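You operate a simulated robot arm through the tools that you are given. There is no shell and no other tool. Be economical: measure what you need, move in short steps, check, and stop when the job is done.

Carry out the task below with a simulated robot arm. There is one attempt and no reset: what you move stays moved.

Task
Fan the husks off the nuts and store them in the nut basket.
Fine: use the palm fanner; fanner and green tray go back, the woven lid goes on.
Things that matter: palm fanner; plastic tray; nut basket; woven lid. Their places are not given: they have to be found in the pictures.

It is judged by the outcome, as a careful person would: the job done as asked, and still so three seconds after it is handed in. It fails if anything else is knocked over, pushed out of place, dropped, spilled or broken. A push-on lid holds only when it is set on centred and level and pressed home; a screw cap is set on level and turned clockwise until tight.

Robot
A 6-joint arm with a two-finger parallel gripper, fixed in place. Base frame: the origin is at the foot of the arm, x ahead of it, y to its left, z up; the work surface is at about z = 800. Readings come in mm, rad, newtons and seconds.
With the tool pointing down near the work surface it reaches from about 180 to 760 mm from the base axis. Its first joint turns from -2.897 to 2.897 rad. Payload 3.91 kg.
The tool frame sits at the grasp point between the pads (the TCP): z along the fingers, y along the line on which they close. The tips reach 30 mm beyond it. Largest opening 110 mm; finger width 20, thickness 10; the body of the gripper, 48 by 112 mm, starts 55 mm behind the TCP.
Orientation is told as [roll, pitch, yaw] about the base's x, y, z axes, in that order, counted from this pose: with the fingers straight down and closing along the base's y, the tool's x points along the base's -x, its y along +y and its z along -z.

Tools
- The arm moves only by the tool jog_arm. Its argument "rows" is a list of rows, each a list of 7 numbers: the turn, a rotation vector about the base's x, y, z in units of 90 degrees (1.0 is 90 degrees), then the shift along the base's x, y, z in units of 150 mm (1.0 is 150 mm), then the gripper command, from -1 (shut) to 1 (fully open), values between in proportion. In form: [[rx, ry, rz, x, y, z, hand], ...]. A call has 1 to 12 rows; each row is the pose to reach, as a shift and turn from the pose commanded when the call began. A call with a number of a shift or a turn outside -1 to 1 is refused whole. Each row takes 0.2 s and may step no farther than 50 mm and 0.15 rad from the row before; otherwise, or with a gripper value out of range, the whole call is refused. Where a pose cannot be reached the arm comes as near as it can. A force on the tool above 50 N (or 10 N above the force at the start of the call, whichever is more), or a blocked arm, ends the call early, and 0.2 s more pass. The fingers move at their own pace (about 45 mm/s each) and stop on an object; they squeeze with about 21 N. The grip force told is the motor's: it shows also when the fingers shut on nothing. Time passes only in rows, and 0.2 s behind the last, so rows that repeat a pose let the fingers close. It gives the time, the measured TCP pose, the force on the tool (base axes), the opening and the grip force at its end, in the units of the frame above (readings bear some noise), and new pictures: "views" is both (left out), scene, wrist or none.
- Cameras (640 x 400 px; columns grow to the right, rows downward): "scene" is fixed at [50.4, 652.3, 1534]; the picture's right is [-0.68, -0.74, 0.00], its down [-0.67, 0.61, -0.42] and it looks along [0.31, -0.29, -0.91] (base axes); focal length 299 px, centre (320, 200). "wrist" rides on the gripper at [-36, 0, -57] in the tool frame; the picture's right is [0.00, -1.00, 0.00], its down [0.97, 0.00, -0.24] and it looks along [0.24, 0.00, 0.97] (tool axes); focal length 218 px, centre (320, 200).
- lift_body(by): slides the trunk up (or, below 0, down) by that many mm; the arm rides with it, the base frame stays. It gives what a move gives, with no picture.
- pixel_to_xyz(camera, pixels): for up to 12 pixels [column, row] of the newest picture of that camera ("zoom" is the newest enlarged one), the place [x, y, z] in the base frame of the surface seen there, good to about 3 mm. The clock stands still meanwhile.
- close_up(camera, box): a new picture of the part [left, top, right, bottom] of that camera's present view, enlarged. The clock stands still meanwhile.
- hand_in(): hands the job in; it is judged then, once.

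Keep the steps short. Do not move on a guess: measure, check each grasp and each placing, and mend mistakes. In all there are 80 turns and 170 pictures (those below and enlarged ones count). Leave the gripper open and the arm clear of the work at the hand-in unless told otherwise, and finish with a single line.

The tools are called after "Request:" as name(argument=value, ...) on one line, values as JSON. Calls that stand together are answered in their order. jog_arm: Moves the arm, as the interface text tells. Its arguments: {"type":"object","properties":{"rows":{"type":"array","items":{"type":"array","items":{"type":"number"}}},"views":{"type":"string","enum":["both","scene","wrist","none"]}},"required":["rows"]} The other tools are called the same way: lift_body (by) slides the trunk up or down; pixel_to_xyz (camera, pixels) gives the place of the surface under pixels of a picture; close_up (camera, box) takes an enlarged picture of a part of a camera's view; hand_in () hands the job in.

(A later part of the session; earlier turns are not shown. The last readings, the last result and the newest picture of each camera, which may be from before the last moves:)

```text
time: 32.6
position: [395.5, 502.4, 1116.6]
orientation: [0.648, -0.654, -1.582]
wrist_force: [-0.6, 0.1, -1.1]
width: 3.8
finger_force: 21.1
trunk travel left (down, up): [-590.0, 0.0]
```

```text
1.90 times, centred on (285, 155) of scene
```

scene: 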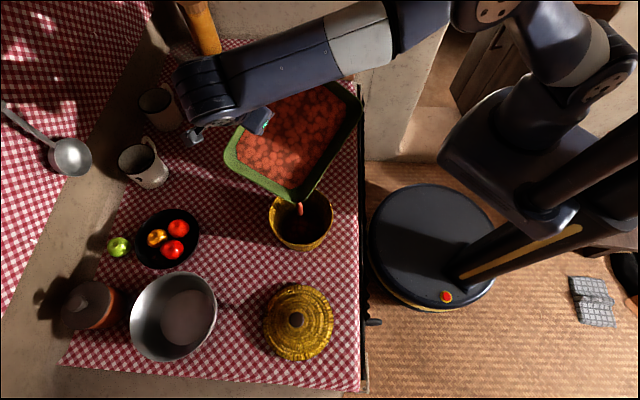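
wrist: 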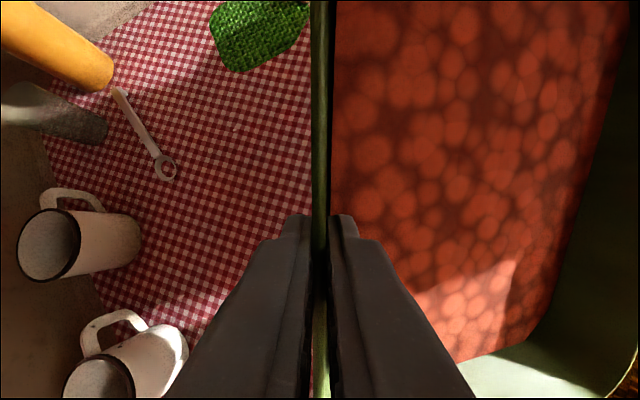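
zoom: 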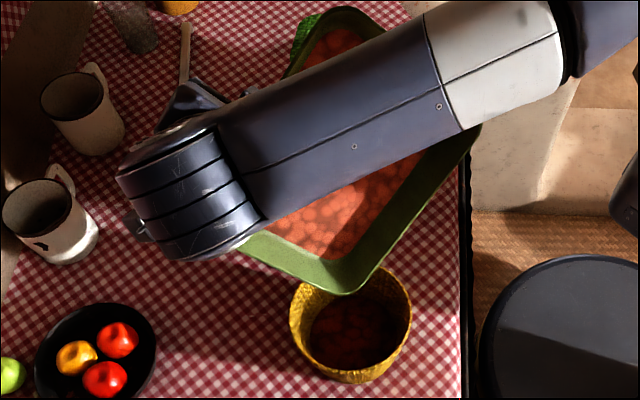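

The basket level is rising. I'll go to 75° and hold.

Request:
jog_arm(rows=[[-0.0371, -0.0747, 0, -0.147, 0.07, 0.067, -1], [-0.0371, -0.0747, 0, -0.147, 0.07, 0.067, -1], [-0.0742, -0.1493, 0, -0.3, 0.143, 0.113, -1], [-0.0742, -0.1493, 0, -0.3, 0.143, 0.113, -1], [-0.0742, -0.1493, 0, -0.3, 0.143, 0.113, -1], [-0.0742, -0.1493, 0, -0.3, 0.143, 0.113, -1]], views="wrist")

Request:
close_up(camera="scene", box=[200, 50, 370, 260])

```text
time: 34.0
position: [351.5, 522.9, 1132.9]
orientation: [0.97, -0.744, -1.789]
wrist_force: [-0.3, 0.1, -2.3]
width: 4.0
finger_force: 21.3
trunk travel left (down, up): [-590.0, 0.0]
```

wrist: 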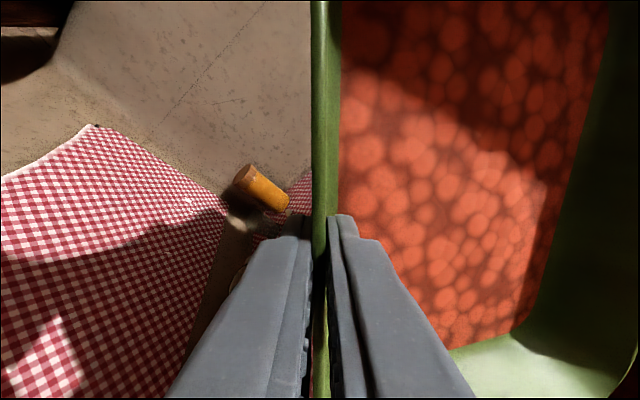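

```text
1.90 times, centred on (285, 155) of scene
```

zoom: 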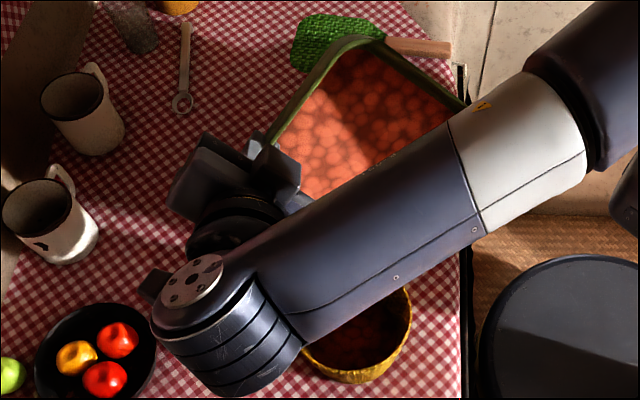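

Nuts remain in the tray, as a thinner bed. I'll go to 90°, keeping the corner over the basket, and hold.

Request:
jog_arm(rows=[[-0.0371, -0.0747, 0, -0.163, 0.08, 0.03, -1], [-0.0371, -0.0747, 0, -0.163, 0.08, 0.03, -1], [-0.0742, -0.1493, 0, -0.323, 0.16, 0.045, -1], [-0.0742, -0.1493, 0, -0.323, 0.16, 0.045, -1], [-0.0742, -0.1493, 0, -0.323, 0.16, 0.045, -1], [-0.0742, -0.1493, 0, -0.323, 0.16, 0.045, -1], [-0.0742, -0.1493, 0, -0.323, 0.16, 0.045, -1]], views="both")

```text
time: 35.6
position: [307.5, 540.5, 1138.4]
orientation: [1.327, -0.775, -2.027]
wrist_force: [0.3, -0.7, -1.5]
width: 3.6
finger_force: 21.1
out of reach, approached as far as the arm can: row 3, 4, 5, 6, 7
trunk travel left (down, up): [-590.0, 0.0]
```

scene: 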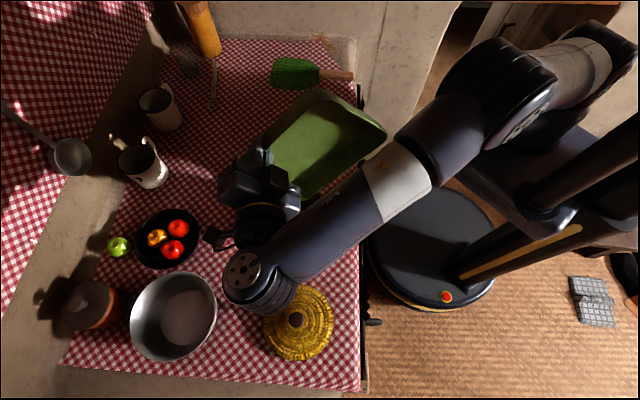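
wrist: 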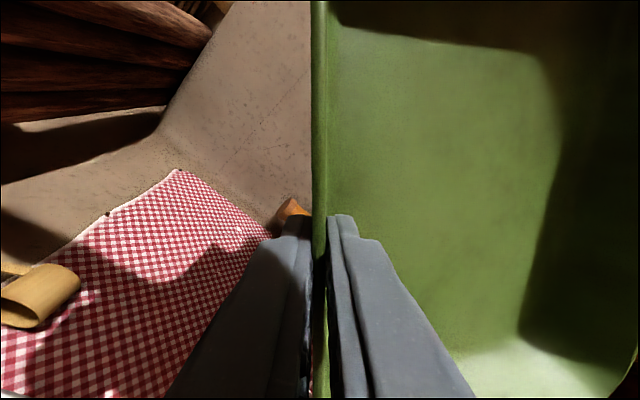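

The tray is empty. I'll undo the tilt along the same path, first back to about 75°.

Request:
jog_arm(rows=[[0.0297, 0.0597, 0, 0.15, -0.06, -0.02, -1], [0.0594, 0.1194, 0, 0.29, -0.117, -0.03, -1]], views="none")

Request:
close_up(camera="scene", box=[200, 50, 370, 260])

```text
time: 36.2
position: [350.8, 520.5, 1134.8]
orientation: [1.036, -0.754, -1.833]
wrist_force: [0.0, 0.0, -2.0]
width: 3.7
finger_force: 21.1
trunk travel left (down, up): [-590.0, 0.0]
```

```text
1.90 times, centred on (285, 155) of scene
```

zoom: 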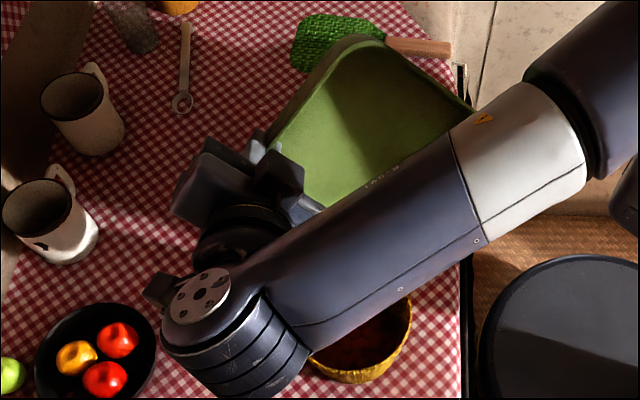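

The tilt is about 78° now. I'll bring the tray back to level in one smooth sequence.

Request:
jog_arm(rows=[[0.0396, 0.0796, 0, 0.095, -0.037, -0.03, -1], [0.0791, 0.1592, 0, 0.26, -0.11, -0.105, -1], [0.1212, 0.2438, 0, 0.415, -0.19, -0.205, -1], [0.1633, 0.3284, 0, 0.557, -0.263, -0.3, -1], [0.2004, 0.4031, 0, 0.66, -0.31, -0.365, -1], [0.2375, 0.4777, 0, 0.747, -0.357, -0.4, -1], [0.2746, 0.5524, 0, 0.747, -0.357, -0.4, -1], [0.3117, 0.627, 0, 0.747, -0.357, -0.4, -1], [0.3488, 0.7017, 0, 0.747, -0.357, -0.4, -1], [0.3859, 0.7763, 0, 0.747, -0.357, -0.4, -1]])

```text
time: 38.5
position: [462.5, 468.2, 1074.3]
orientation: [-0.247, -0.003, -1.255]
wrist_force: [0.1, -0.3, -1.4]
width: 3.4
finger_force: 20.6
trunk travel left (down, up): [-590.0, 0.0]
```

scene: 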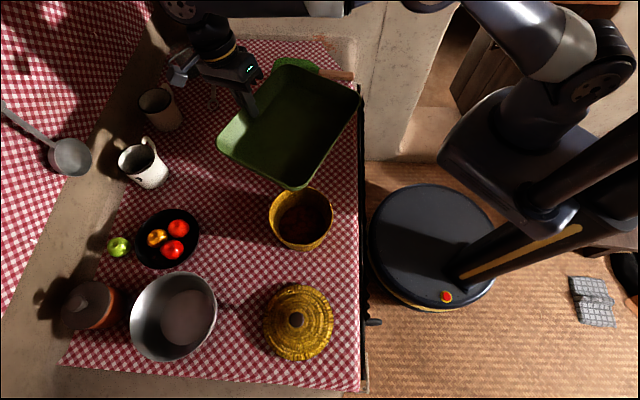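
wrist: 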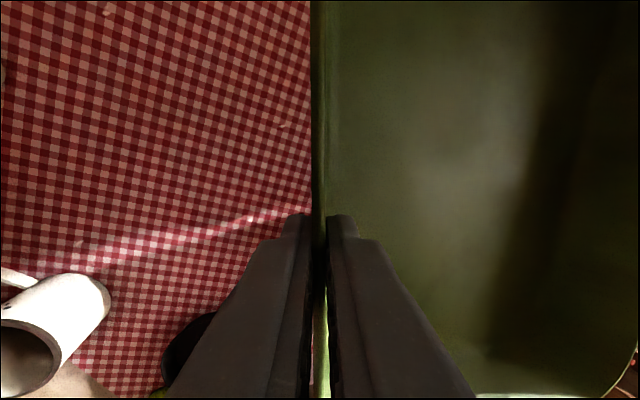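

Orientation is back exactly. I'll yaw back by +0.434 rad and go over the tray's old place, at hand position (540,419).

Request:
jog_arm(rows=[[0, 0, 0.07, 0.13, -0.08, 0, -1], [0, 0, 0.14, 0.26, -0.165, 0, -1], [0, 0, 0.21, 0.39, -0.25, -0.1, -1], [-0.0057, 0.006, 0.276, 0.517, -0.33, -0.25, -1], [-0.0057, 0.006, 0.276, 0.517, -0.33, -0.5, -1]], views="none")

Request:
lift_body(by=-90)

```text
time: 39.6
position: [539.7, 420.0, 999.6]
orientation: [-0.261, -0.005, -0.824]
wrist_force: [-0.3, 0.3, -2.0]
width: 3.7
finger_force: 20.9
trunk travel left (down, up): [-590.0, 0.0]
```

```text
time: 40.9
position: [539.8, 420.4, 909.5]
orientation: [-0.257, -0.007, -0.823]
wrist_force: [-0.5, 0.8, -2.2]
width: 3.6
finger_force: 21.0
trunk travel left (down, up): [-500.0, 90.0]
```

Next I lower 50 mm and check how the tray sits before it touches down.

Request:
jog_arm(rows=[[0, 0, 0, 0, -0.008, -0.17, -1], [0, 0, 0, 0, -0.008, -0.34, -1]])

Request:
close_up(camera="scene", box=[200, 50, 360, 190])

```text
time: 41.5
position: [539.9, 418.2, 857.5]
orientation: [-0.261, -0.007, -0.824]
wrist_force: [0.5, 0.2, -1.3]
width: 3.7
finger_force: 20.8
trunk travel left (down, up): [-500.0, 90.0]
```

scene: 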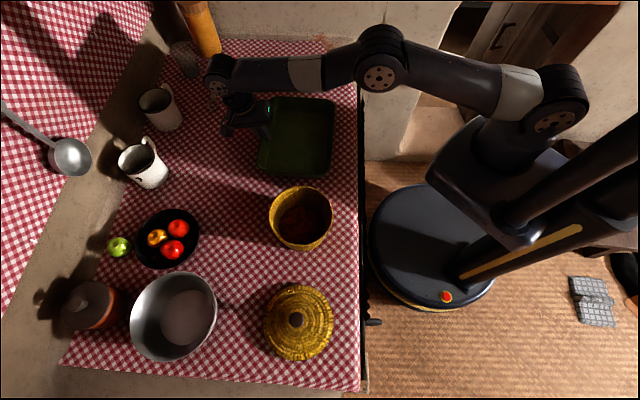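
wrist: 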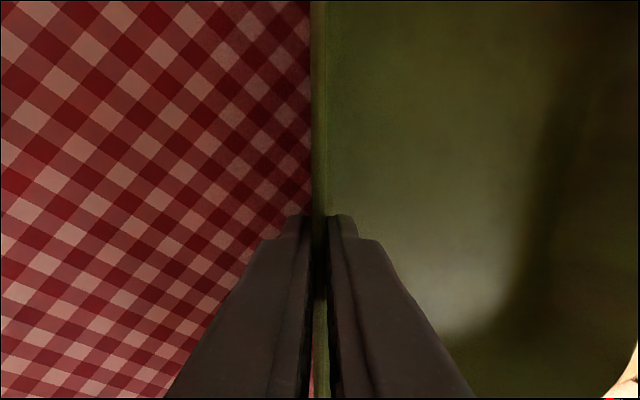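

```text
2.86 times, centred on (280, 120) of scene
```

zoom: 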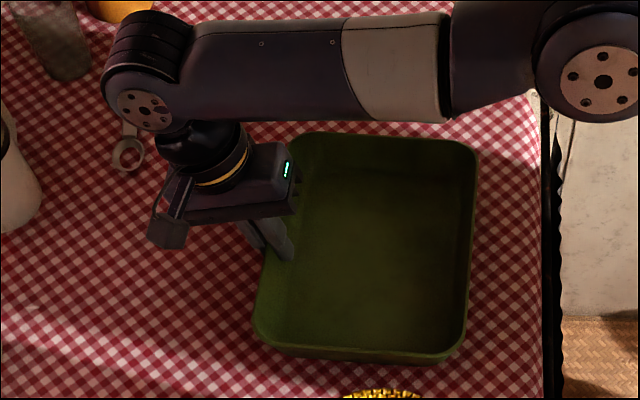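

The tray hangs level over its place. I'll lower the last 15 mm in small steps.

Request:
jog_arm(rows=[[0, 0, 0, 0, 0, -0.05, -1], [0, 0, 0, 0, 0, -0.08, -1], [0, 0, 0, 0, 0, -0.1, -1]], views="none")

Request:
close_up(camera="scene", box=[200, 50, 360, 190])

```text
time: 42.3
position: [539.7, 419.0, 844.4]
orientation: [-0.259, -0.007, -0.825]
wrist_force: [1.6, -0.7, -0.4]
width: 3.8
finger_force: 20.8
trunk travel left (down, up): [-500.0, 90.0]
```

```text
2.86 times, centred on (280, 120) of scene
```

zoom: 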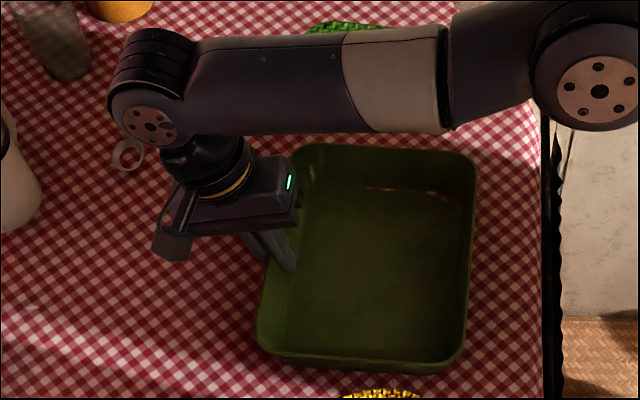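

Contact: the load has come off. There are small reddish specks near zoom (410,190), so I'll look closer before letting go.

Request:
close_up(camera="scene", box=[280, 95, 340, 130])

```text
10.67 times, centred on (310, 112) of scene
```

zoom: 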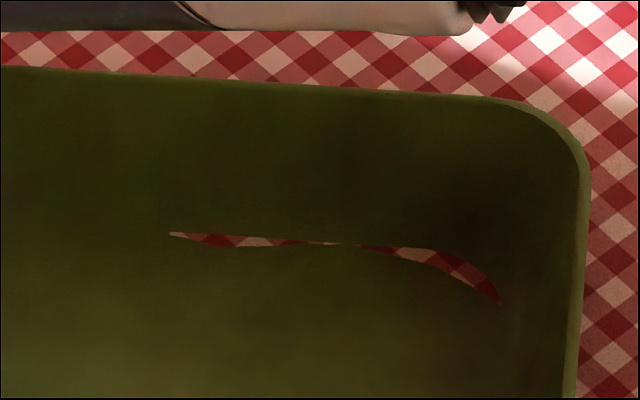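

That is only the cloth showing through at the thin floor edge, because the tray is barely tipped while held. I'll open, then retreat along the finger axis.

Request:
jog_arm(rows=[[0, 0, 0, 0, 0, 0, -0.4], [0, 0, 0, 0, 0, 0, -0.4], [0, 0, 0, 0, 0, 0, -0.4], [0, 0, 0, 0.031, 0.029, 0.16, -0.4], [0, 0, 0, 0.062, 0.058, 0.32, -0.4], [0, 0, 0, 0.062, 0.058, 0.6, -0.4]])

Request:
close_up(camera="scene", box=[240, 40, 380, 190])

```text
time: 43.7
position: [544.6, 421.7, 933.0]
orientation: [-0.255, -0.007, -0.824]
wrist_force: [-1.3, 0.8, -0.7]
width: 33.2
finger_force: 0.0
out of reach, approached as far as the arm can: row 5, 6
trunk travel left (down, up): [-500.0, 90.0]
```

scene: 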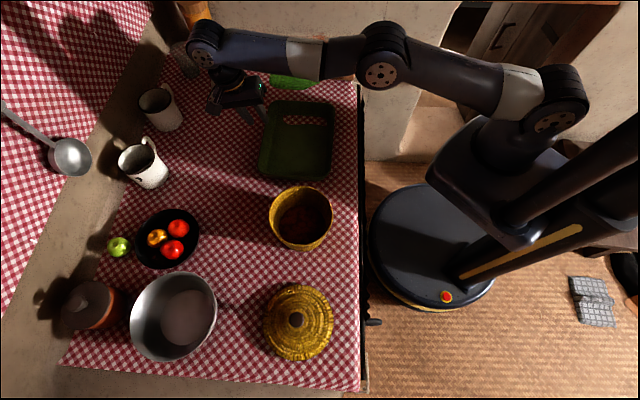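
wrist: 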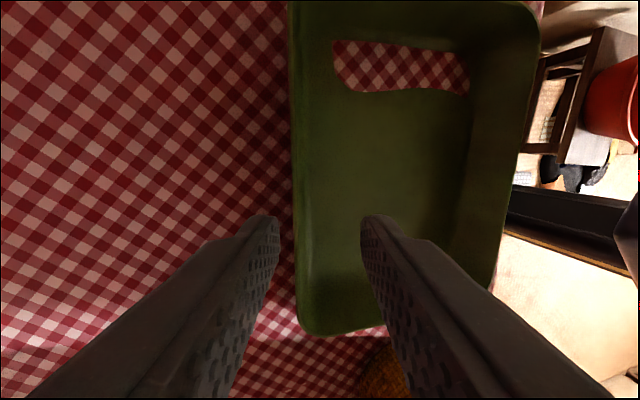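

```text
2.67 times, centred on (310, 115) of scene
```

zoom: 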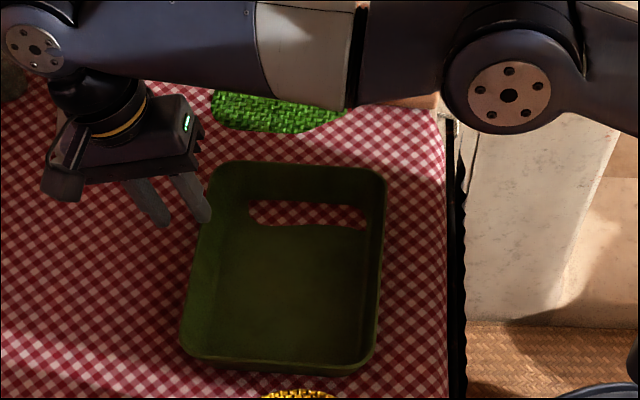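

The tray is empty and back in place within a few mm. The red patch is the cloth showing through the floor visually. Next come close looks at the basket and lid.

Request:
close_up(camera="scene", box=[250, 175, 350, 265])

Request:
close_up(camera="scene", box=[250, 275, 350, 370])

Request:
pixel_to_xyz(camera="zoom", pixels=[[295, 190], [295, 165], [275, 190], [318, 190], [295, 218], [295, 240], [300, 50], [88, 200], [525, 210], [310, 365], [180, 200], [400, 200]])

```text
4.44 times, centred on (300, 220) of scene
```

zoom: 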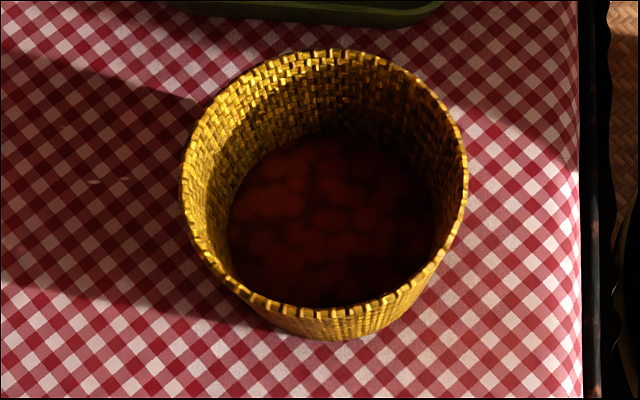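

```text
4.21 times, centred on (300, 322) of scene
```

zoom: 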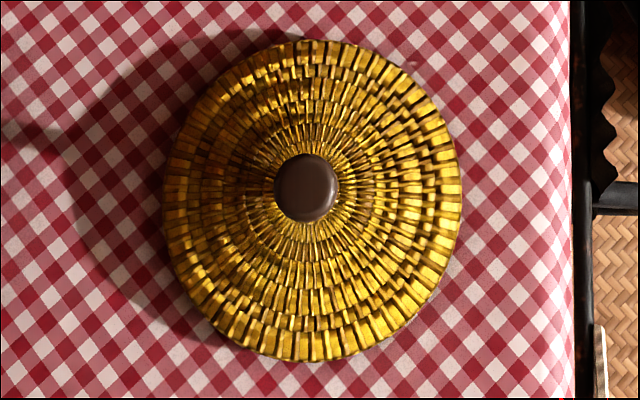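

```text
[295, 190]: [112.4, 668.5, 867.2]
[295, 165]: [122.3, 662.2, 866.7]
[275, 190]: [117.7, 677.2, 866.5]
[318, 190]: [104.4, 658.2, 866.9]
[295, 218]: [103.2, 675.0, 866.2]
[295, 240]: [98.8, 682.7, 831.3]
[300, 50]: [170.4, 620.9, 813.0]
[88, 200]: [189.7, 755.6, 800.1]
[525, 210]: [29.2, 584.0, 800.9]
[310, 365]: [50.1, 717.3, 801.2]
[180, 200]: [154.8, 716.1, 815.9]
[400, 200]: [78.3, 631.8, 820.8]
```

The nuts fill the basket's floor. The lid knob is at (109,664), with its top at z 867 and about 33 mm across. I'll straighten the tool, move inward and up, then over to the lid.

Request:
jog_arm(rows=[[0.056, -0.059, 0, -0.2, 0, 0.1, 0.2], [0.112, -0.118, 0, -0.4, 0, 0.25, 0.2], [0.112, -0.118, 0, -0.6, 0, 0.45, 0.2], [0.112, -0.118, 0, -0.8, 0, 0.65, 0.2], [0.112, -0.118, 0, -1, 0, 0.75, 0.2]], views="none")

Request:
jog_arm(rows=[[0, 0, 0, -0.2, 0.18, 0, 0.2], [0, 0, 0, -0.4, 0.36, 0, 0.2], [0, 0, 0, -0.6, 0.54, 0, 0.2], [0, 0, 0, -0.8, 0.72, 0, 0.2], [0, 0, 0, -1, 0.9, 0, 0.2]], views="none")

Request:
jog_arm(rows=[[0, 0, 0, -0.22, 0.17, -0.1, 0.2], [0, 0, 0, -0.45, 0.35, -0.2, 0.2], [0, 0, 0, -0.68, 0.53, -0.4, 0.2], [0, 0, 0, -0.9, 0.71, -0.6, 0.2]])

```text
time: 44.9
position: [393.6, 421.1, 1047.2]
orientation: [-0.004, -0.004, -0.826]
wrist_force: [0.5, 0.4, -1.2]
width: 66.1
finger_force: 0.1
trunk travel left (down, up): [-500.0, 90.0]
```

```text
time: 46.1
position: [245.4, 556.3, 1045.1]
orientation: [-0.003, -0.003, -0.825]
wrist_force: [0.0, 0.2, -0.7]
width: 65.7
finger_force: 0.1
trunk travel left (down, up): [-500.0, 90.0]
```

```text
refused: row 3 steps farther than a row can; nothing moved
```

That call was refused: one step was too long. I'll repeat it with smaller steps.

Request:
jog_arm(rows=[[0, 0, 0, -0.18, 0.14, -0.1, 0.2], [0, 0, 0, -0.36, 0.28, -0.2, 0.2], [0, 0, 0, -0.54, 0.42, -0.3, 0.2], [0, 0, 0, -0.72, 0.57, -0.45, 0.2], [0, 0, 0, -0.9, 0.71, -0.6, 0.2]])

```text
time: 47.3
position: [109.3, 665.2, 958.0]
orientation: [-0.005, -0.004, -0.824]
wrist_force: [-0.2, 0.7, 0.1]
width: 66.0
finger_force: 0.0
trunk travel left (down, up): [-500.0, 90.0]
```

scene: 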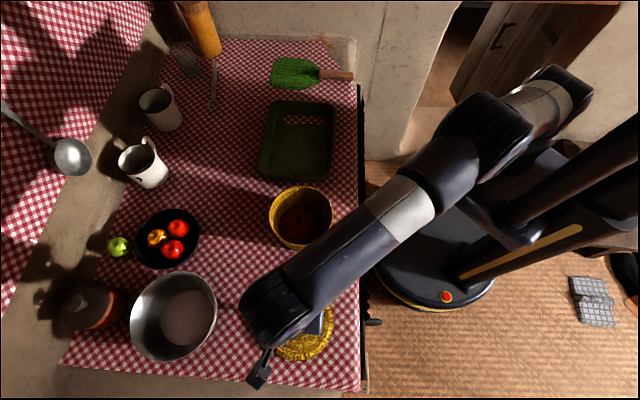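
wrist: 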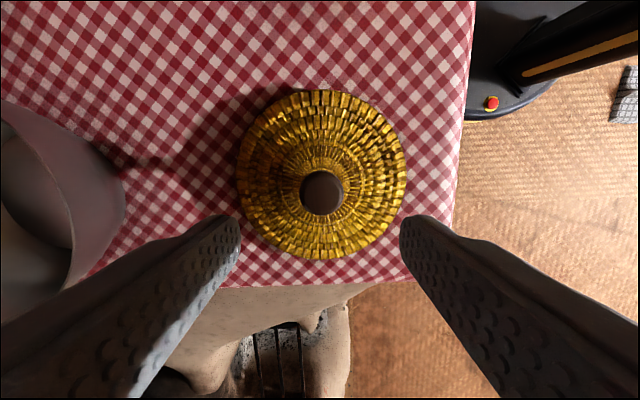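

The knob is at wrist pixel (322,193). I'll measure the knob and lid edges there.

Request:
pixel_to_xyz(camera="wrist", pixels=[[322, 193], [305, 193], [340, 193], [322, 178], [322, 208], [240, 175], [404, 175], [322, 93], [322, 257], [295, 193], [350, 193], [118, 190]])

```text
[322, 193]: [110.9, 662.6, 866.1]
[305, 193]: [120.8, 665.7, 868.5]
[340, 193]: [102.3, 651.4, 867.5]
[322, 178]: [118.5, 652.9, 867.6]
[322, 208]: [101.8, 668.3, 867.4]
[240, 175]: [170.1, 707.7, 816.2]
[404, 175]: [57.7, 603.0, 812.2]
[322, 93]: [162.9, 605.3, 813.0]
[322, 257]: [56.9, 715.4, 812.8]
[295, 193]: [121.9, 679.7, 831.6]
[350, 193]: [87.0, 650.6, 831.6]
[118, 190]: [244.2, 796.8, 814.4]
```

The knob and lid centre is at (110.5,660), and the lid surface beside the knob is at z 832. I'll go down to TCP z 866, so the tips stay above the lid, and look before closing.

Request:
jog_arm(rows=[[0, 0, 0, 0.008, -0.033, -0.2, 0.2], [0, 0, 0, 0.008, -0.033, -0.4, 0.2], [0, 0, 0, 0.008, -0.033, -0.613, 0.2]], views="wrist")

```text
time: 48.1
position: [109.8, 658.9, 863.6]
orientation: [-0.004, -0.002, -0.826]
wrist_force: [-0.2, -0.3, 0.0]
width: 65.9
finger_force: 0.0
trunk travel left (down, up): [-500.0, 90.0]
```

wrist: 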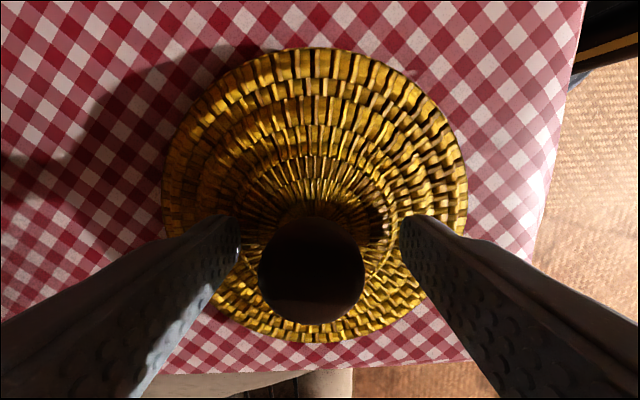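

The knob is 2 mm off-centre laterally. I'll correct by (+1.7,+1.6) and close.

Request:
jog_arm(rows=[[0, 0, 0, 0.011, 0.011, 0.01, 0.2], [0, 0, 0, 0.011, 0.011, 0.01, -1], [0, 0, 0, 0.011, 0.011, 0.01, -1], [0, 0, 0, 0.011, 0.011, 0.01, -1], [0, 0, 0, 0.011, 0.011, 0.01, -1]], views="none")

Request:
jog_arm(rows=[[0, 0, 0, 0, 0, 0.1, -1], [0, 0, 0, 0, 0, 0.3, -1], [0, 0, 0, 0, 0, 0.5, -1], [0, 0, 0, 0, 0, 0.7, -1]])

```text
time: 49.3
position: [111.2, 661.7, 864.9]
orientation: [-0.004, -0.005, -0.826]
wrist_force: [-0.3, 0.4, -0.5]
width: 30.9
finger_force: 21.1
trunk travel left (down, up): [-500.0, 90.0]
```

```text
time: 50.3
position: [113.0, 661.6, 969.3]
orientation: [-0.003, -0.004, -0.825]
wrist_force: [1.4, -0.6, -0.5]
width: 30.3
finger_force: 21.0
trunk travel left (down, up): [-500.0, 90.0]
```

scene: 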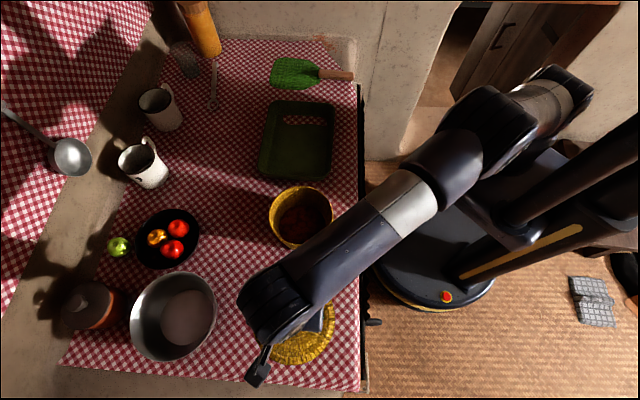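
wrist: 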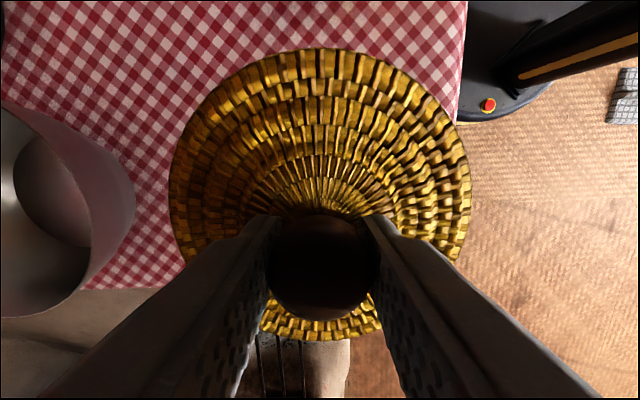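

The lid is held level (opening 30.5 mm). I'll rise and carry it over the basket centre (268.5,510.5), hovering.

Request:
jog_arm(rows=[[0, 0, 0, 0, 0, 0.22, -1], [0, 0, 0, 0.2, -0.2, 0.22, -1], [0, 0, 0, 0.4, -0.4, 0.22, -1], [0, 0, 0, 0.6, -0.6, 0.22, -1], [0, 0, 0, 0.8, -0.8, 0.22, -1], [0, 0, 0, 1, -1, 0.22, -1], [0, 0, 0, 1, -1, 0.22, -1]])

Request:
close_up(camera="scene", box=[240, 150, 370, 270])

```text
time: 51.9
position: [263.3, 508.4, 999.5]
orientation: [-0.004, -0.003, -0.826]
wrist_force: [-0.5, -0.3, -0.2]
width: 30.3
finger_force: 20.6
trunk travel left (down, up): [-500.0, 90.0]
```

scene: 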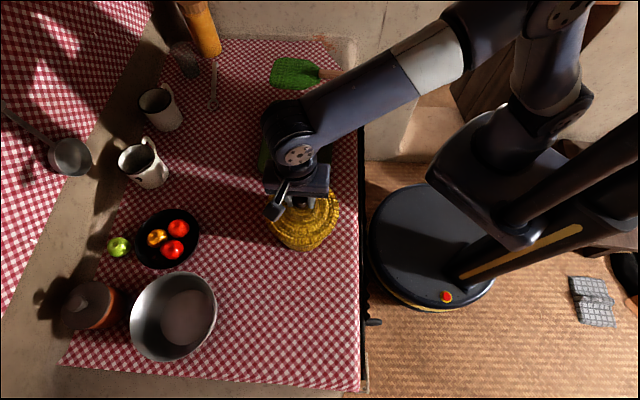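
wrist: 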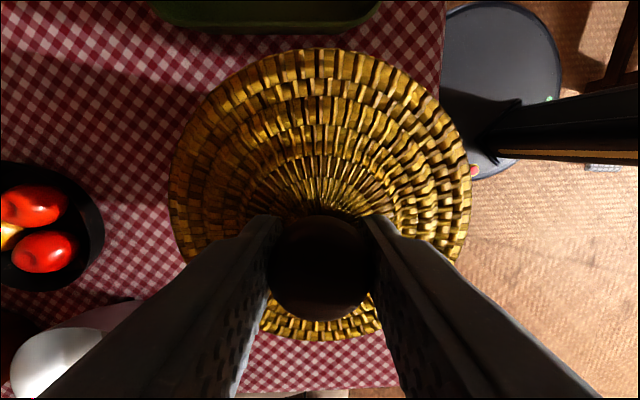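

```text
3.33 times, centred on (305, 210) of scene
```

zoom: 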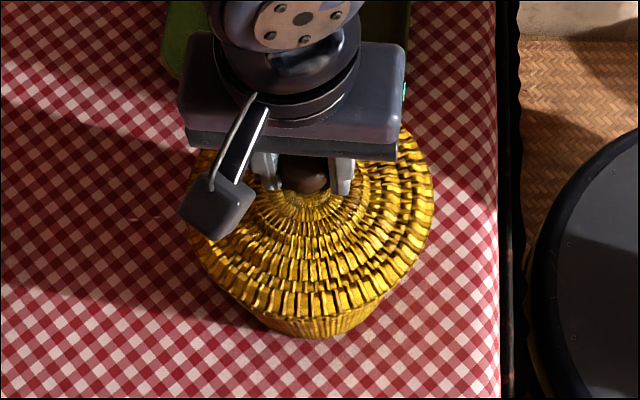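

I'll measure the held lid's edges in the wrist view to find its centre relative to the TCP.

Request:
pixel_to_xyz(camera="wrist", pixels=[[174, 185], [468, 185], [320, 51], [321, 338], [205, 100], [440, 105], [200, 270], [450, 260], [275, 330], [375, 327]])

```text
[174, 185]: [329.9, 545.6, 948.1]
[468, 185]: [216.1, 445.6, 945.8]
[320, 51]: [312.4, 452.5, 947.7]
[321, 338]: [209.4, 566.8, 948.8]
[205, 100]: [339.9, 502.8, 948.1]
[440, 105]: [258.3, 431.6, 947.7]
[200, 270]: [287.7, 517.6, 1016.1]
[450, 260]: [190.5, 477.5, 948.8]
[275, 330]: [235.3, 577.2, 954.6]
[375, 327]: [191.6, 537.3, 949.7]
```

The lid centre lies at the TCP, it's level, and its radius is 77 against the basket's 70. I'll shift to (269,510.5) and lower to z 972, just above the rim.

Request:
jog_arm(rows=[[0, 0, 0, 0.038, 0.014, 0, -1], [0, 0, 0, 0.038, 0.014, -0.1, -1], [0, 0, 0, 0.038, 0.014, -0.18, -1], [0, 0, 0, 0.038, 0.014, -0.18, -1]], views="scene")

Request:
close_up(camera="scene", box=[250, 170, 350, 265])

```text
time: 52.9
position: [268.0, 513.9, 974.6]
orientation: [-0.003, -0.005, -0.825]
wrist_force: [0.5, 0.1, -0.3]
width: 30.6
finger_force: 21.3
trunk travel left (down, up): [-500.0, 90.0]
```

scene: 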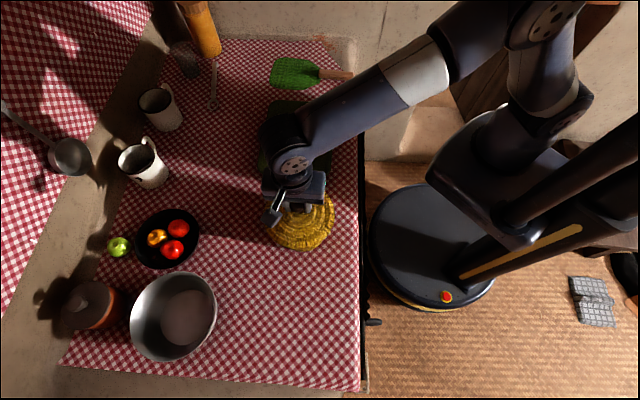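

```text
4.21 times, centred on (300, 218) of scene
```

zoom: 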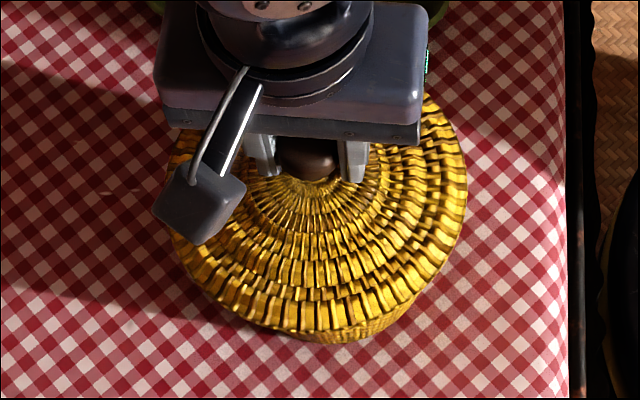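

The y reading jumped a little, so I'll hold still and read the pose again.

Request:
jog_arm(rows=[[0, 0, 0, 0, 0, 0, -1]], views="none")

Request:
jog_arm(rows=[[0, 0, 0, 0, 0, 0, -1]], views="none")

Request:
jog_arm(rows=[[0, 0, 0, 0, 0, 0, -1]], views="wrist")

Request:
pixel_to_xyz(camera="scene", pixels=[[358, 190], [359, 209], [354, 226], [341, 241], [325, 248], [308, 250]])

```text
time: 53.3
position: [266.8, 514.1, 974.3]
orientation: [-0.003, -0.004, -0.826]
wrist_force: [-0.5, -0.2, -1.1]
width: 30.9
finger_force: 21.2
trunk travel left (down, up): [-500.0, 90.0]
```

```text
time: 53.7
position: [267.5, 514.1, 974.3]
orientation: [-0.003, -0.004, -0.826]
wrist_force: [-0.6, 0.1, -0.1]
width: 30.6
finger_force: 20.9
trunk travel left (down, up): [-500.0, 90.0]
```

```text
time: 54.1
position: [268.2, 513.7, 974.0]
orientation: [-0.003, -0.005, -0.825]
wrist_force: [0.4, 0.4, -1.0]
width: 30.6
finger_force: 21.1
trunk travel left (down, up): [-500.0, 90.0]
```

wrist: 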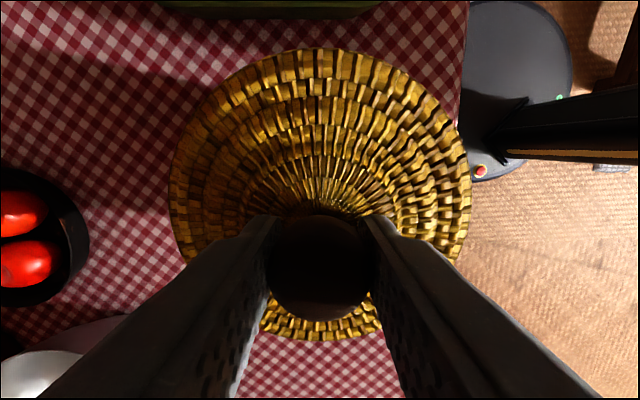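

```text
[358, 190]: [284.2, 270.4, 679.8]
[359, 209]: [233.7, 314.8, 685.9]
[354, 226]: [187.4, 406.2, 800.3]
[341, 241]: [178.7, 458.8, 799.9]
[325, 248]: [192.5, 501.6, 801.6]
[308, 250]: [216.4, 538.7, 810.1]
```

The true pose is (267.6,514). I'll correct by (+1,-3.3) and measure the lid's edge in both cameras.

Request:
jog_arm(rows=[[0, 0, 0, 0.006, -0.022, 0, -1], [0, 0, 0, 0.006, -0.022, 0, -1], [0, 0, 0, 0.006, -0.022, 0, -1]], views="wrist")

Request:
close_up(camera="scene", box=[250, 170, 350, 265])

Request:
pixel_to_xyz(camera="zoom", pixels=[[435, 110], [458, 150], [463, 200], [445, 250], [410, 295], [360, 322], [310, 328], [250, 315], [205, 285], [180, 250]])

Request:
pixel_to_xyz(camera="wrist", pixels=[[174, 185], [468, 185], [320, 51], [321, 338], [205, 100], [440, 105], [460, 240], [180, 230], [275, 330], [375, 327]])

```text
time: 54.9
position: [268.7, 509.7, 975.1]
orientation: [-0.004, -0.003, -0.825]
wrist_force: [0.3, -1.3, -0.3]
width: 30.6
finger_force: 21.0
trunk travel left (down, up): [-500.0, 90.0]
```

wrist: 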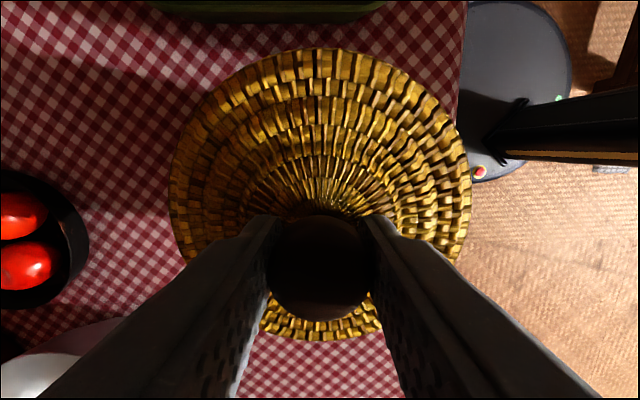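

```text
4.21 times, centred on (300, 218) of scene
```

zoom: 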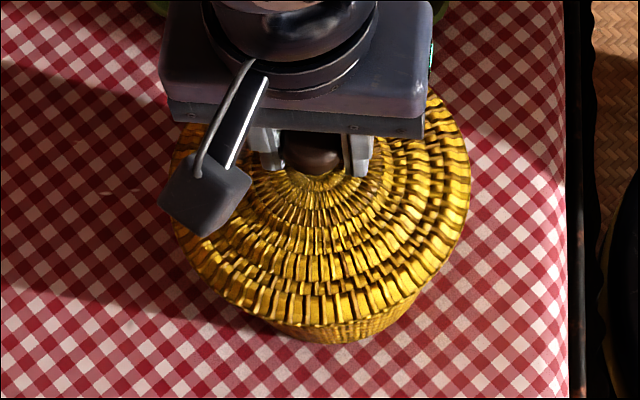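

```text
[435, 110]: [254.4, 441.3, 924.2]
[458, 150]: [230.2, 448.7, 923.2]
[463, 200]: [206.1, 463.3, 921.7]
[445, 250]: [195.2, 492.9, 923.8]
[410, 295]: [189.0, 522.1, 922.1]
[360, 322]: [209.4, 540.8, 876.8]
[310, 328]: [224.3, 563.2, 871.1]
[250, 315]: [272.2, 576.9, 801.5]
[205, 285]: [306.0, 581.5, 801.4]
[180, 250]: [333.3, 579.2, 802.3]
```

```text
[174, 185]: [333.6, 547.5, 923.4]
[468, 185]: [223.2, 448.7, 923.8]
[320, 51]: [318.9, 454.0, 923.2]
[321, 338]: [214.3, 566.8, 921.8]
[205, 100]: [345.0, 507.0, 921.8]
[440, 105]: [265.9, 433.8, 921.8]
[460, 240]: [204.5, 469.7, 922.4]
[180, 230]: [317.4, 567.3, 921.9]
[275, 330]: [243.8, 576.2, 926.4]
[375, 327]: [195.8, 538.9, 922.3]
```

The lid is centred over the basket within about 2 mm in both cameras. I'll lower in 3 mm steps.

Request:
jog_arm(rows=[[0, 0, 0, 0.003, 0, -0.02, -1], [0, 0, 0, 0.003, 0, -0.04, -1], [0, 0, 0, 0.003, 0, -0.06, -1], [0, 0, 0, 0.003, 0, -0.08, -1]], views="none")

Request:
close_up(camera="scene", box=[250, 170, 350, 265])

```text
time: 55.9
position: [269.2, 509.0, 964.0]
orientation: [0.0, -0.001, -0.826]
wrist_force: [0.5, 1.0, 6.4]
width: 30.5
finger_force: 21.3
trunk travel left (down, up): [-500.0, 90.0]
```

```text
4.21 times, centred on (300, 218) of scene
```

zoom: 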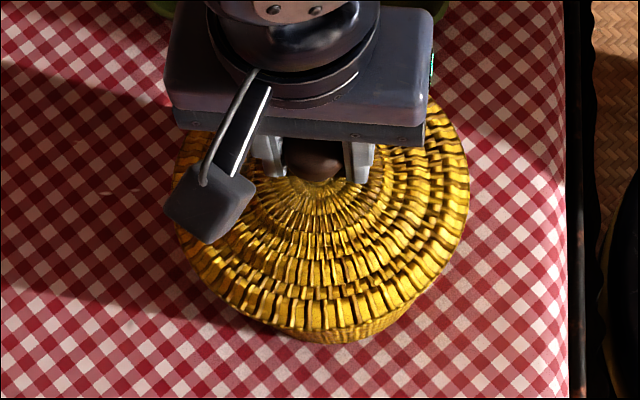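

It's touching, at 6 N and still level. I'll press on in small steps.

Request:
jog_arm(rows=[[0, 0, 0, 0, 0, -0.015, -1], [0, 0, 0, 0, 0, -0.03, -1], [0, 0, 0, 0, 0, -0.045, -1]], views="none")

```text
time: 56.7
position: [269.1, 509.4, 959.5]
orientation: [0.003, -0.002, -0.827]
wrist_force: [6.0, -8.0, 28.8]
width: 30.6
finger_force: 20.8
trunk travel left (down, up): [-500.0, 90.0]
```

28.8 N down, with a sideways push of (6,-8) on the tool. I'll give way 1–2 mm in that direction and read again.

Request:
jog_arm(rows=[[0, 0, 0, 0.008, -0.01, 0, -1], [0, 0, 0, 0.008, -0.01, 0, -1]], views="wrist")

Request:
close_up(camera="scene", box=[250, 170, 350, 265])

```text
time: 57.3
position: [270.6, 508.0, 958.7]
orientation: [0.002, 0.001, -0.826]
wrist_force: [6.1, -2.1, 33.7]
width: 30.5
finger_force: 21.5
trunk travel left (down, up): [-500.0, 90.0]
```

wrist: 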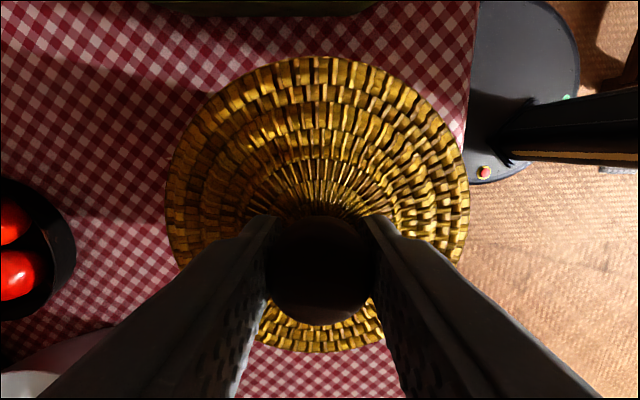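

```text
4.21 times, centred on (300, 218) of scene
```

zoom: 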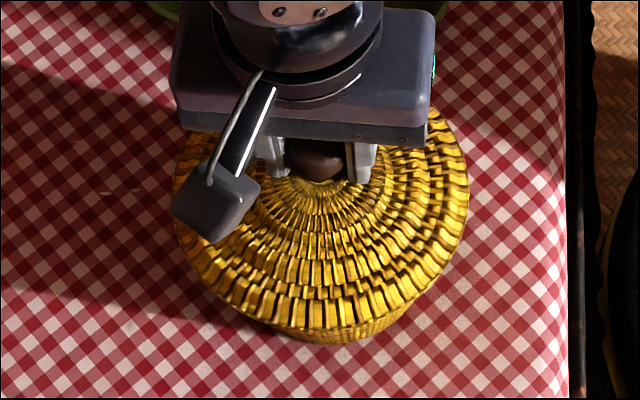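

I'll check whether the lid sits level by measuring its rim heights all round.

Request:
pixel_to_xyz(camera="wrist", pixels=[[170, 185], [465, 185], [318, 62], [318, 346], [205, 105], [435, 110], [458, 240], [177, 240], [275, 340], [370, 340]])

Request:
pixel_to_xyz(camera="zoom", pixels=[[435, 120], [458, 160], [462, 210], [445, 255], [410, 300], [360, 318], [310, 325], [250, 310], [205, 285], [185, 250]])

```text
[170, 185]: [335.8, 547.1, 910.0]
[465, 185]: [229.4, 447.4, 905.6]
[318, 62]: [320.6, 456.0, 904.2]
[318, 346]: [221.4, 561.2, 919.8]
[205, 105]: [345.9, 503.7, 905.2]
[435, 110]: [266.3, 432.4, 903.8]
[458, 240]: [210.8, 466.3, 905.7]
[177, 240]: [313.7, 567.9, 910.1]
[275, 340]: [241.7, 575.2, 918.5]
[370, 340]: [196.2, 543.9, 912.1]
```

```text
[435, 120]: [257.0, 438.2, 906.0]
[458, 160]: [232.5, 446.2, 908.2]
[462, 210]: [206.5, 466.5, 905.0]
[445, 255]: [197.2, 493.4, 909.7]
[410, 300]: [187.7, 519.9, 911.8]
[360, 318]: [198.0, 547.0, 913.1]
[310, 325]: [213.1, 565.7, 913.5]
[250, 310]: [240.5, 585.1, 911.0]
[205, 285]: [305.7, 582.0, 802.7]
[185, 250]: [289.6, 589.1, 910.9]
```

The lid is tipped: its tray side is at z 904, the other side 912–918. It pivoted because it sits about 3 mm too far toward the tray. I'll lift off 9 mm, shift back by (-2.5,+2.5) and measure again.

Request:
jog_arm(rows=[[0, 0, 0, 0, 0, 0.04, -1], [0, 0, 0, 0, 0, 0.08, -1], [0, 0, 0, -0.017, 0.017, 0.08, -1], [0, 0, 0, -0.017, 0.017, 0.08, -1]], views="wrist")

Request:
pixel_to_xyz(camera="wrist", pixels=[[170, 185], [465, 185], [318, 62], [318, 346], [205, 105], [435, 110], [458, 240], [177, 240], [275, 340], [370, 340]])

Request:
close_up(camera="scene", box=[250, 170, 350, 265])

```text
time: 58.3
position: [268.6, 510.3, 968.9]
orientation: [-0.005, -0.003, -0.826]
wrist_force: [-0.2, 0.3, 0.5]
width: 30.7
finger_force: 20.8
trunk travel left (down, up): [-500.0, 90.0]
```

wrist: 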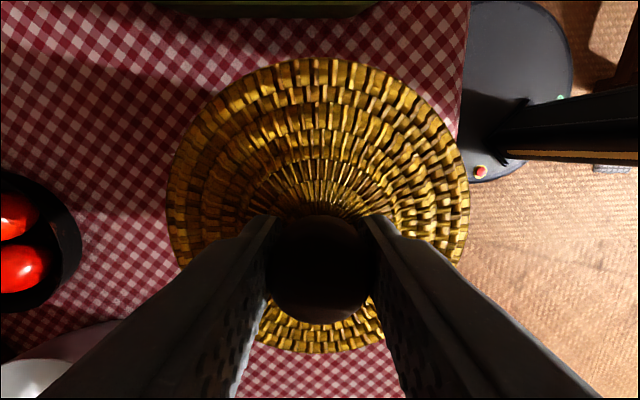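

```text
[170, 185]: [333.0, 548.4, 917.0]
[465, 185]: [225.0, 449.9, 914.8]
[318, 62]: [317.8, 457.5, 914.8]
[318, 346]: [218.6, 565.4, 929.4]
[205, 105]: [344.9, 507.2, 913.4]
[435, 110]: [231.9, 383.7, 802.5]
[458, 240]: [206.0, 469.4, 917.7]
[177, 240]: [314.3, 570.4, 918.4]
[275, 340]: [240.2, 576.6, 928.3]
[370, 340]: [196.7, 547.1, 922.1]
```

```text
4.21 times, centred on (300, 218) of scene
```

zoom: 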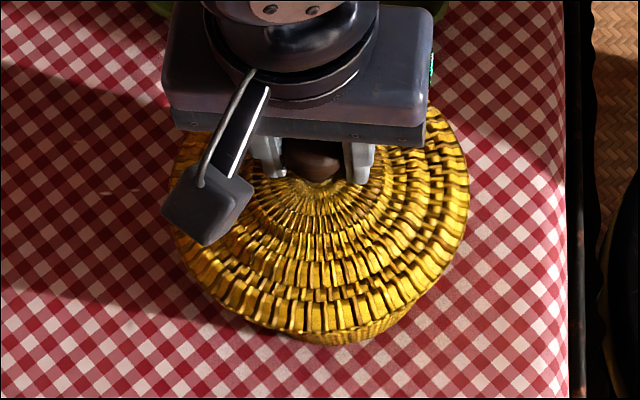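

The lid is tipped about 4–5° in the grip, with the side away from the tray high. I'll tilt the hand 0.08 rad the other way to level it, shift it away from the tray, raise it 4 mm, then measure again.

Request:
jog_arm(rows=[[0, 0, 0, 0, 0, 0.027, -1], [-0.037, -0.035, 0, -0.033, 0.033, 0.027, -1], [-0.037, -0.035, 0, -0.033, 0.033, 0.027, -1], [-0.037, -0.035, 0, -0.033, 0.033, 0.027, -1]], views="wrist")

Request:
pixel_to_xyz(camera="wrist", pixels=[[170, 185], [465, 185], [318, 62], [318, 346], [205, 105], [430, 112], [458, 240], [177, 240], [275, 340], [370, 340]])

Request:
close_up(camera="scene", box=[250, 170, 350, 265])

```text
time: 59.3
position: [264.0, 515.1, 973.5]
orientation: [-0.004, -0.085, -0.826]
wrist_force: [0.0, -1.1, 0.1]
width: 30.8
finger_force: 21.0
trunk travel left (down, up): [-500.0, 90.0]
```

wrist: 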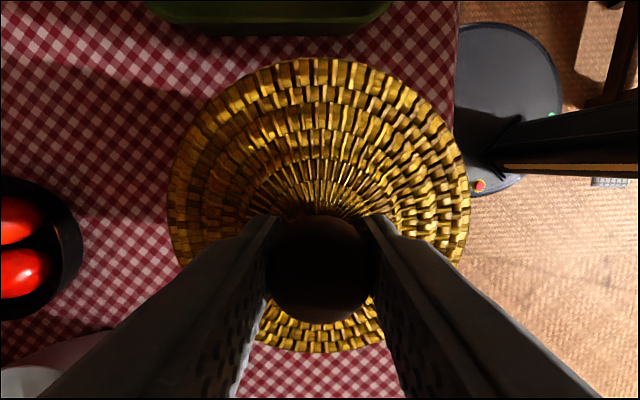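

```text
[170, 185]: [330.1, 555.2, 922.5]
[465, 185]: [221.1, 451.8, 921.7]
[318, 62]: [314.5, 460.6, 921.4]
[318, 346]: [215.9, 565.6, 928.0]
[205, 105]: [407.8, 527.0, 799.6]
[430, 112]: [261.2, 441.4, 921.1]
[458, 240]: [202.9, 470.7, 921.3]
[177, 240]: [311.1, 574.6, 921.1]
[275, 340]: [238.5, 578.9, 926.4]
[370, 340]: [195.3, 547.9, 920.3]
```

```text
4.21 times, centred on (300, 218) of scene
```

zoom: 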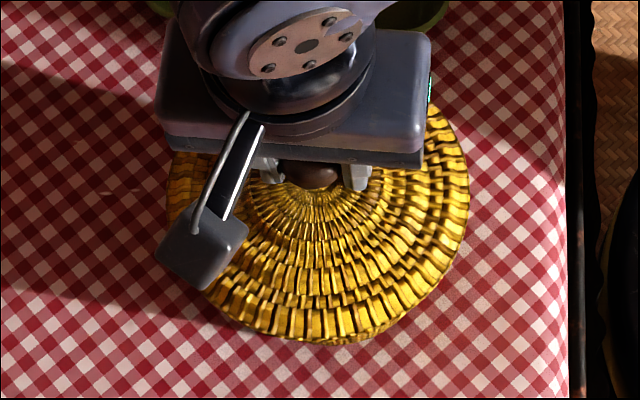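

The lid is level now (all rims about 921) with its centre at (266,513). I'll move (+0.7,-1.2) and lower to touching, in steps.

Request:
jog_arm(rows=[[0, 0, 0, 0.005, -0.008, 0, -1], [0, 0, 0, 0.005, -0.008, -0.025, -1], [0, 0, 0, 0.005, -0.008, -0.045, -1], [0, 0, 0, 0.005, -0.008, -0.06, -1], [0, 0, 0, 0.005, -0.008, -0.075, -1]], views="wrist")

Request:
pixel_to_xyz(camera="wrist", pixels=[[170, 185], [465, 185], [318, 62], [318, 348], [430, 112], [458, 240], [177, 240], [275, 343], [370, 343]])

```text
time: 60.5
position: [264.4, 515.4, 963.1]
orientation: [0.002, -0.081, -0.825]
wrist_force: [1.4, -0.5, 18.7]
width: 30.4
finger_force: 20.9
trunk travel left (down, up): [-500.0, 90.0]
```

wrist: 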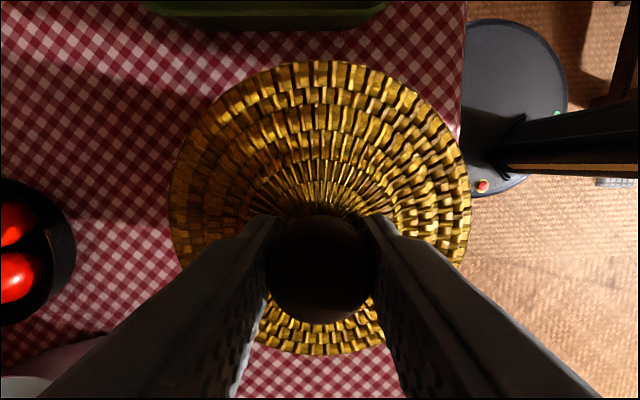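

```text
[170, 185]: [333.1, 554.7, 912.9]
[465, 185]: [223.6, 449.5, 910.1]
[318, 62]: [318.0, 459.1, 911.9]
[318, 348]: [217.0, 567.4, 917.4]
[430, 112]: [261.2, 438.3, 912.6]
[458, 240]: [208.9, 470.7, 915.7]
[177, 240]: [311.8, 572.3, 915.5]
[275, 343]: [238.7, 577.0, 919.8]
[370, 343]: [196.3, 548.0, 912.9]
```

The lid is level with no sideways force, 19 N down and centre (267,512). I'll press on.

Request:
jog_arm(rows=[[0, 0, 0, 0, 0, -0.012, -1], [0, 0, 0, 0, 0, -0.025, -1], [0, 0, 0, 0, 0, -0.037, -1]], views="wrist")

Request:
pixel_to_xyz(camera="wrist", pixels=[[170, 185], [465, 185], [318, 62], [318, 348], [430, 112], [458, 240], [177, 240], [275, 343], [370, 343]])

Request:
close_up(camera="scene", box=[250, 170, 350, 265])

```text
time: 61.3
position: [266.4, 513.6, 960.7]
orientation: [0.005, -0.077, -0.826]
wrist_force: [6.1, -4.3, 44.4]
width: 30.7
finger_force: 21.2
trunk travel left (down, up): [-500.0, 90.0]
```

wrist: 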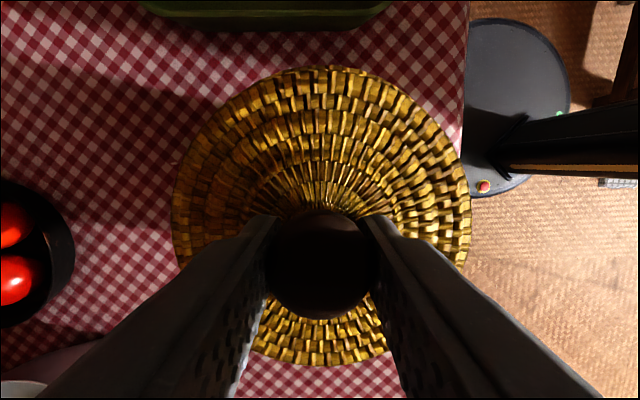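

```text
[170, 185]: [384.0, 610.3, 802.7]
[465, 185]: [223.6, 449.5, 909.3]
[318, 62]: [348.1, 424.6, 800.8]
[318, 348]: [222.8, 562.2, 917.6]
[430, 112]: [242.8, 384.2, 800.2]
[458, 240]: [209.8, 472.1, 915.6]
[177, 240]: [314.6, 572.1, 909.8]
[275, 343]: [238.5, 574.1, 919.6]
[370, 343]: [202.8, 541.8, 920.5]
```

```text
4.21 times, centred on (300, 218) of scene
```

zoom: 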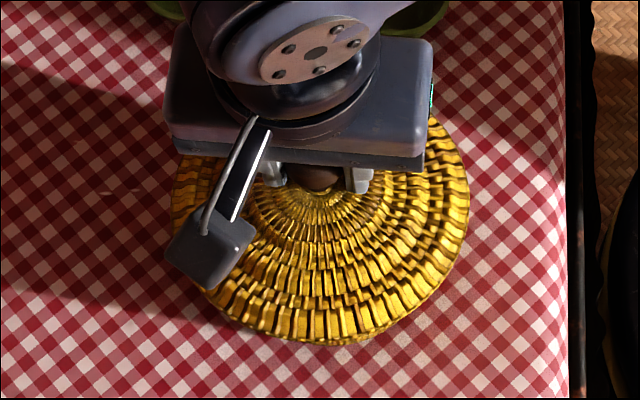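

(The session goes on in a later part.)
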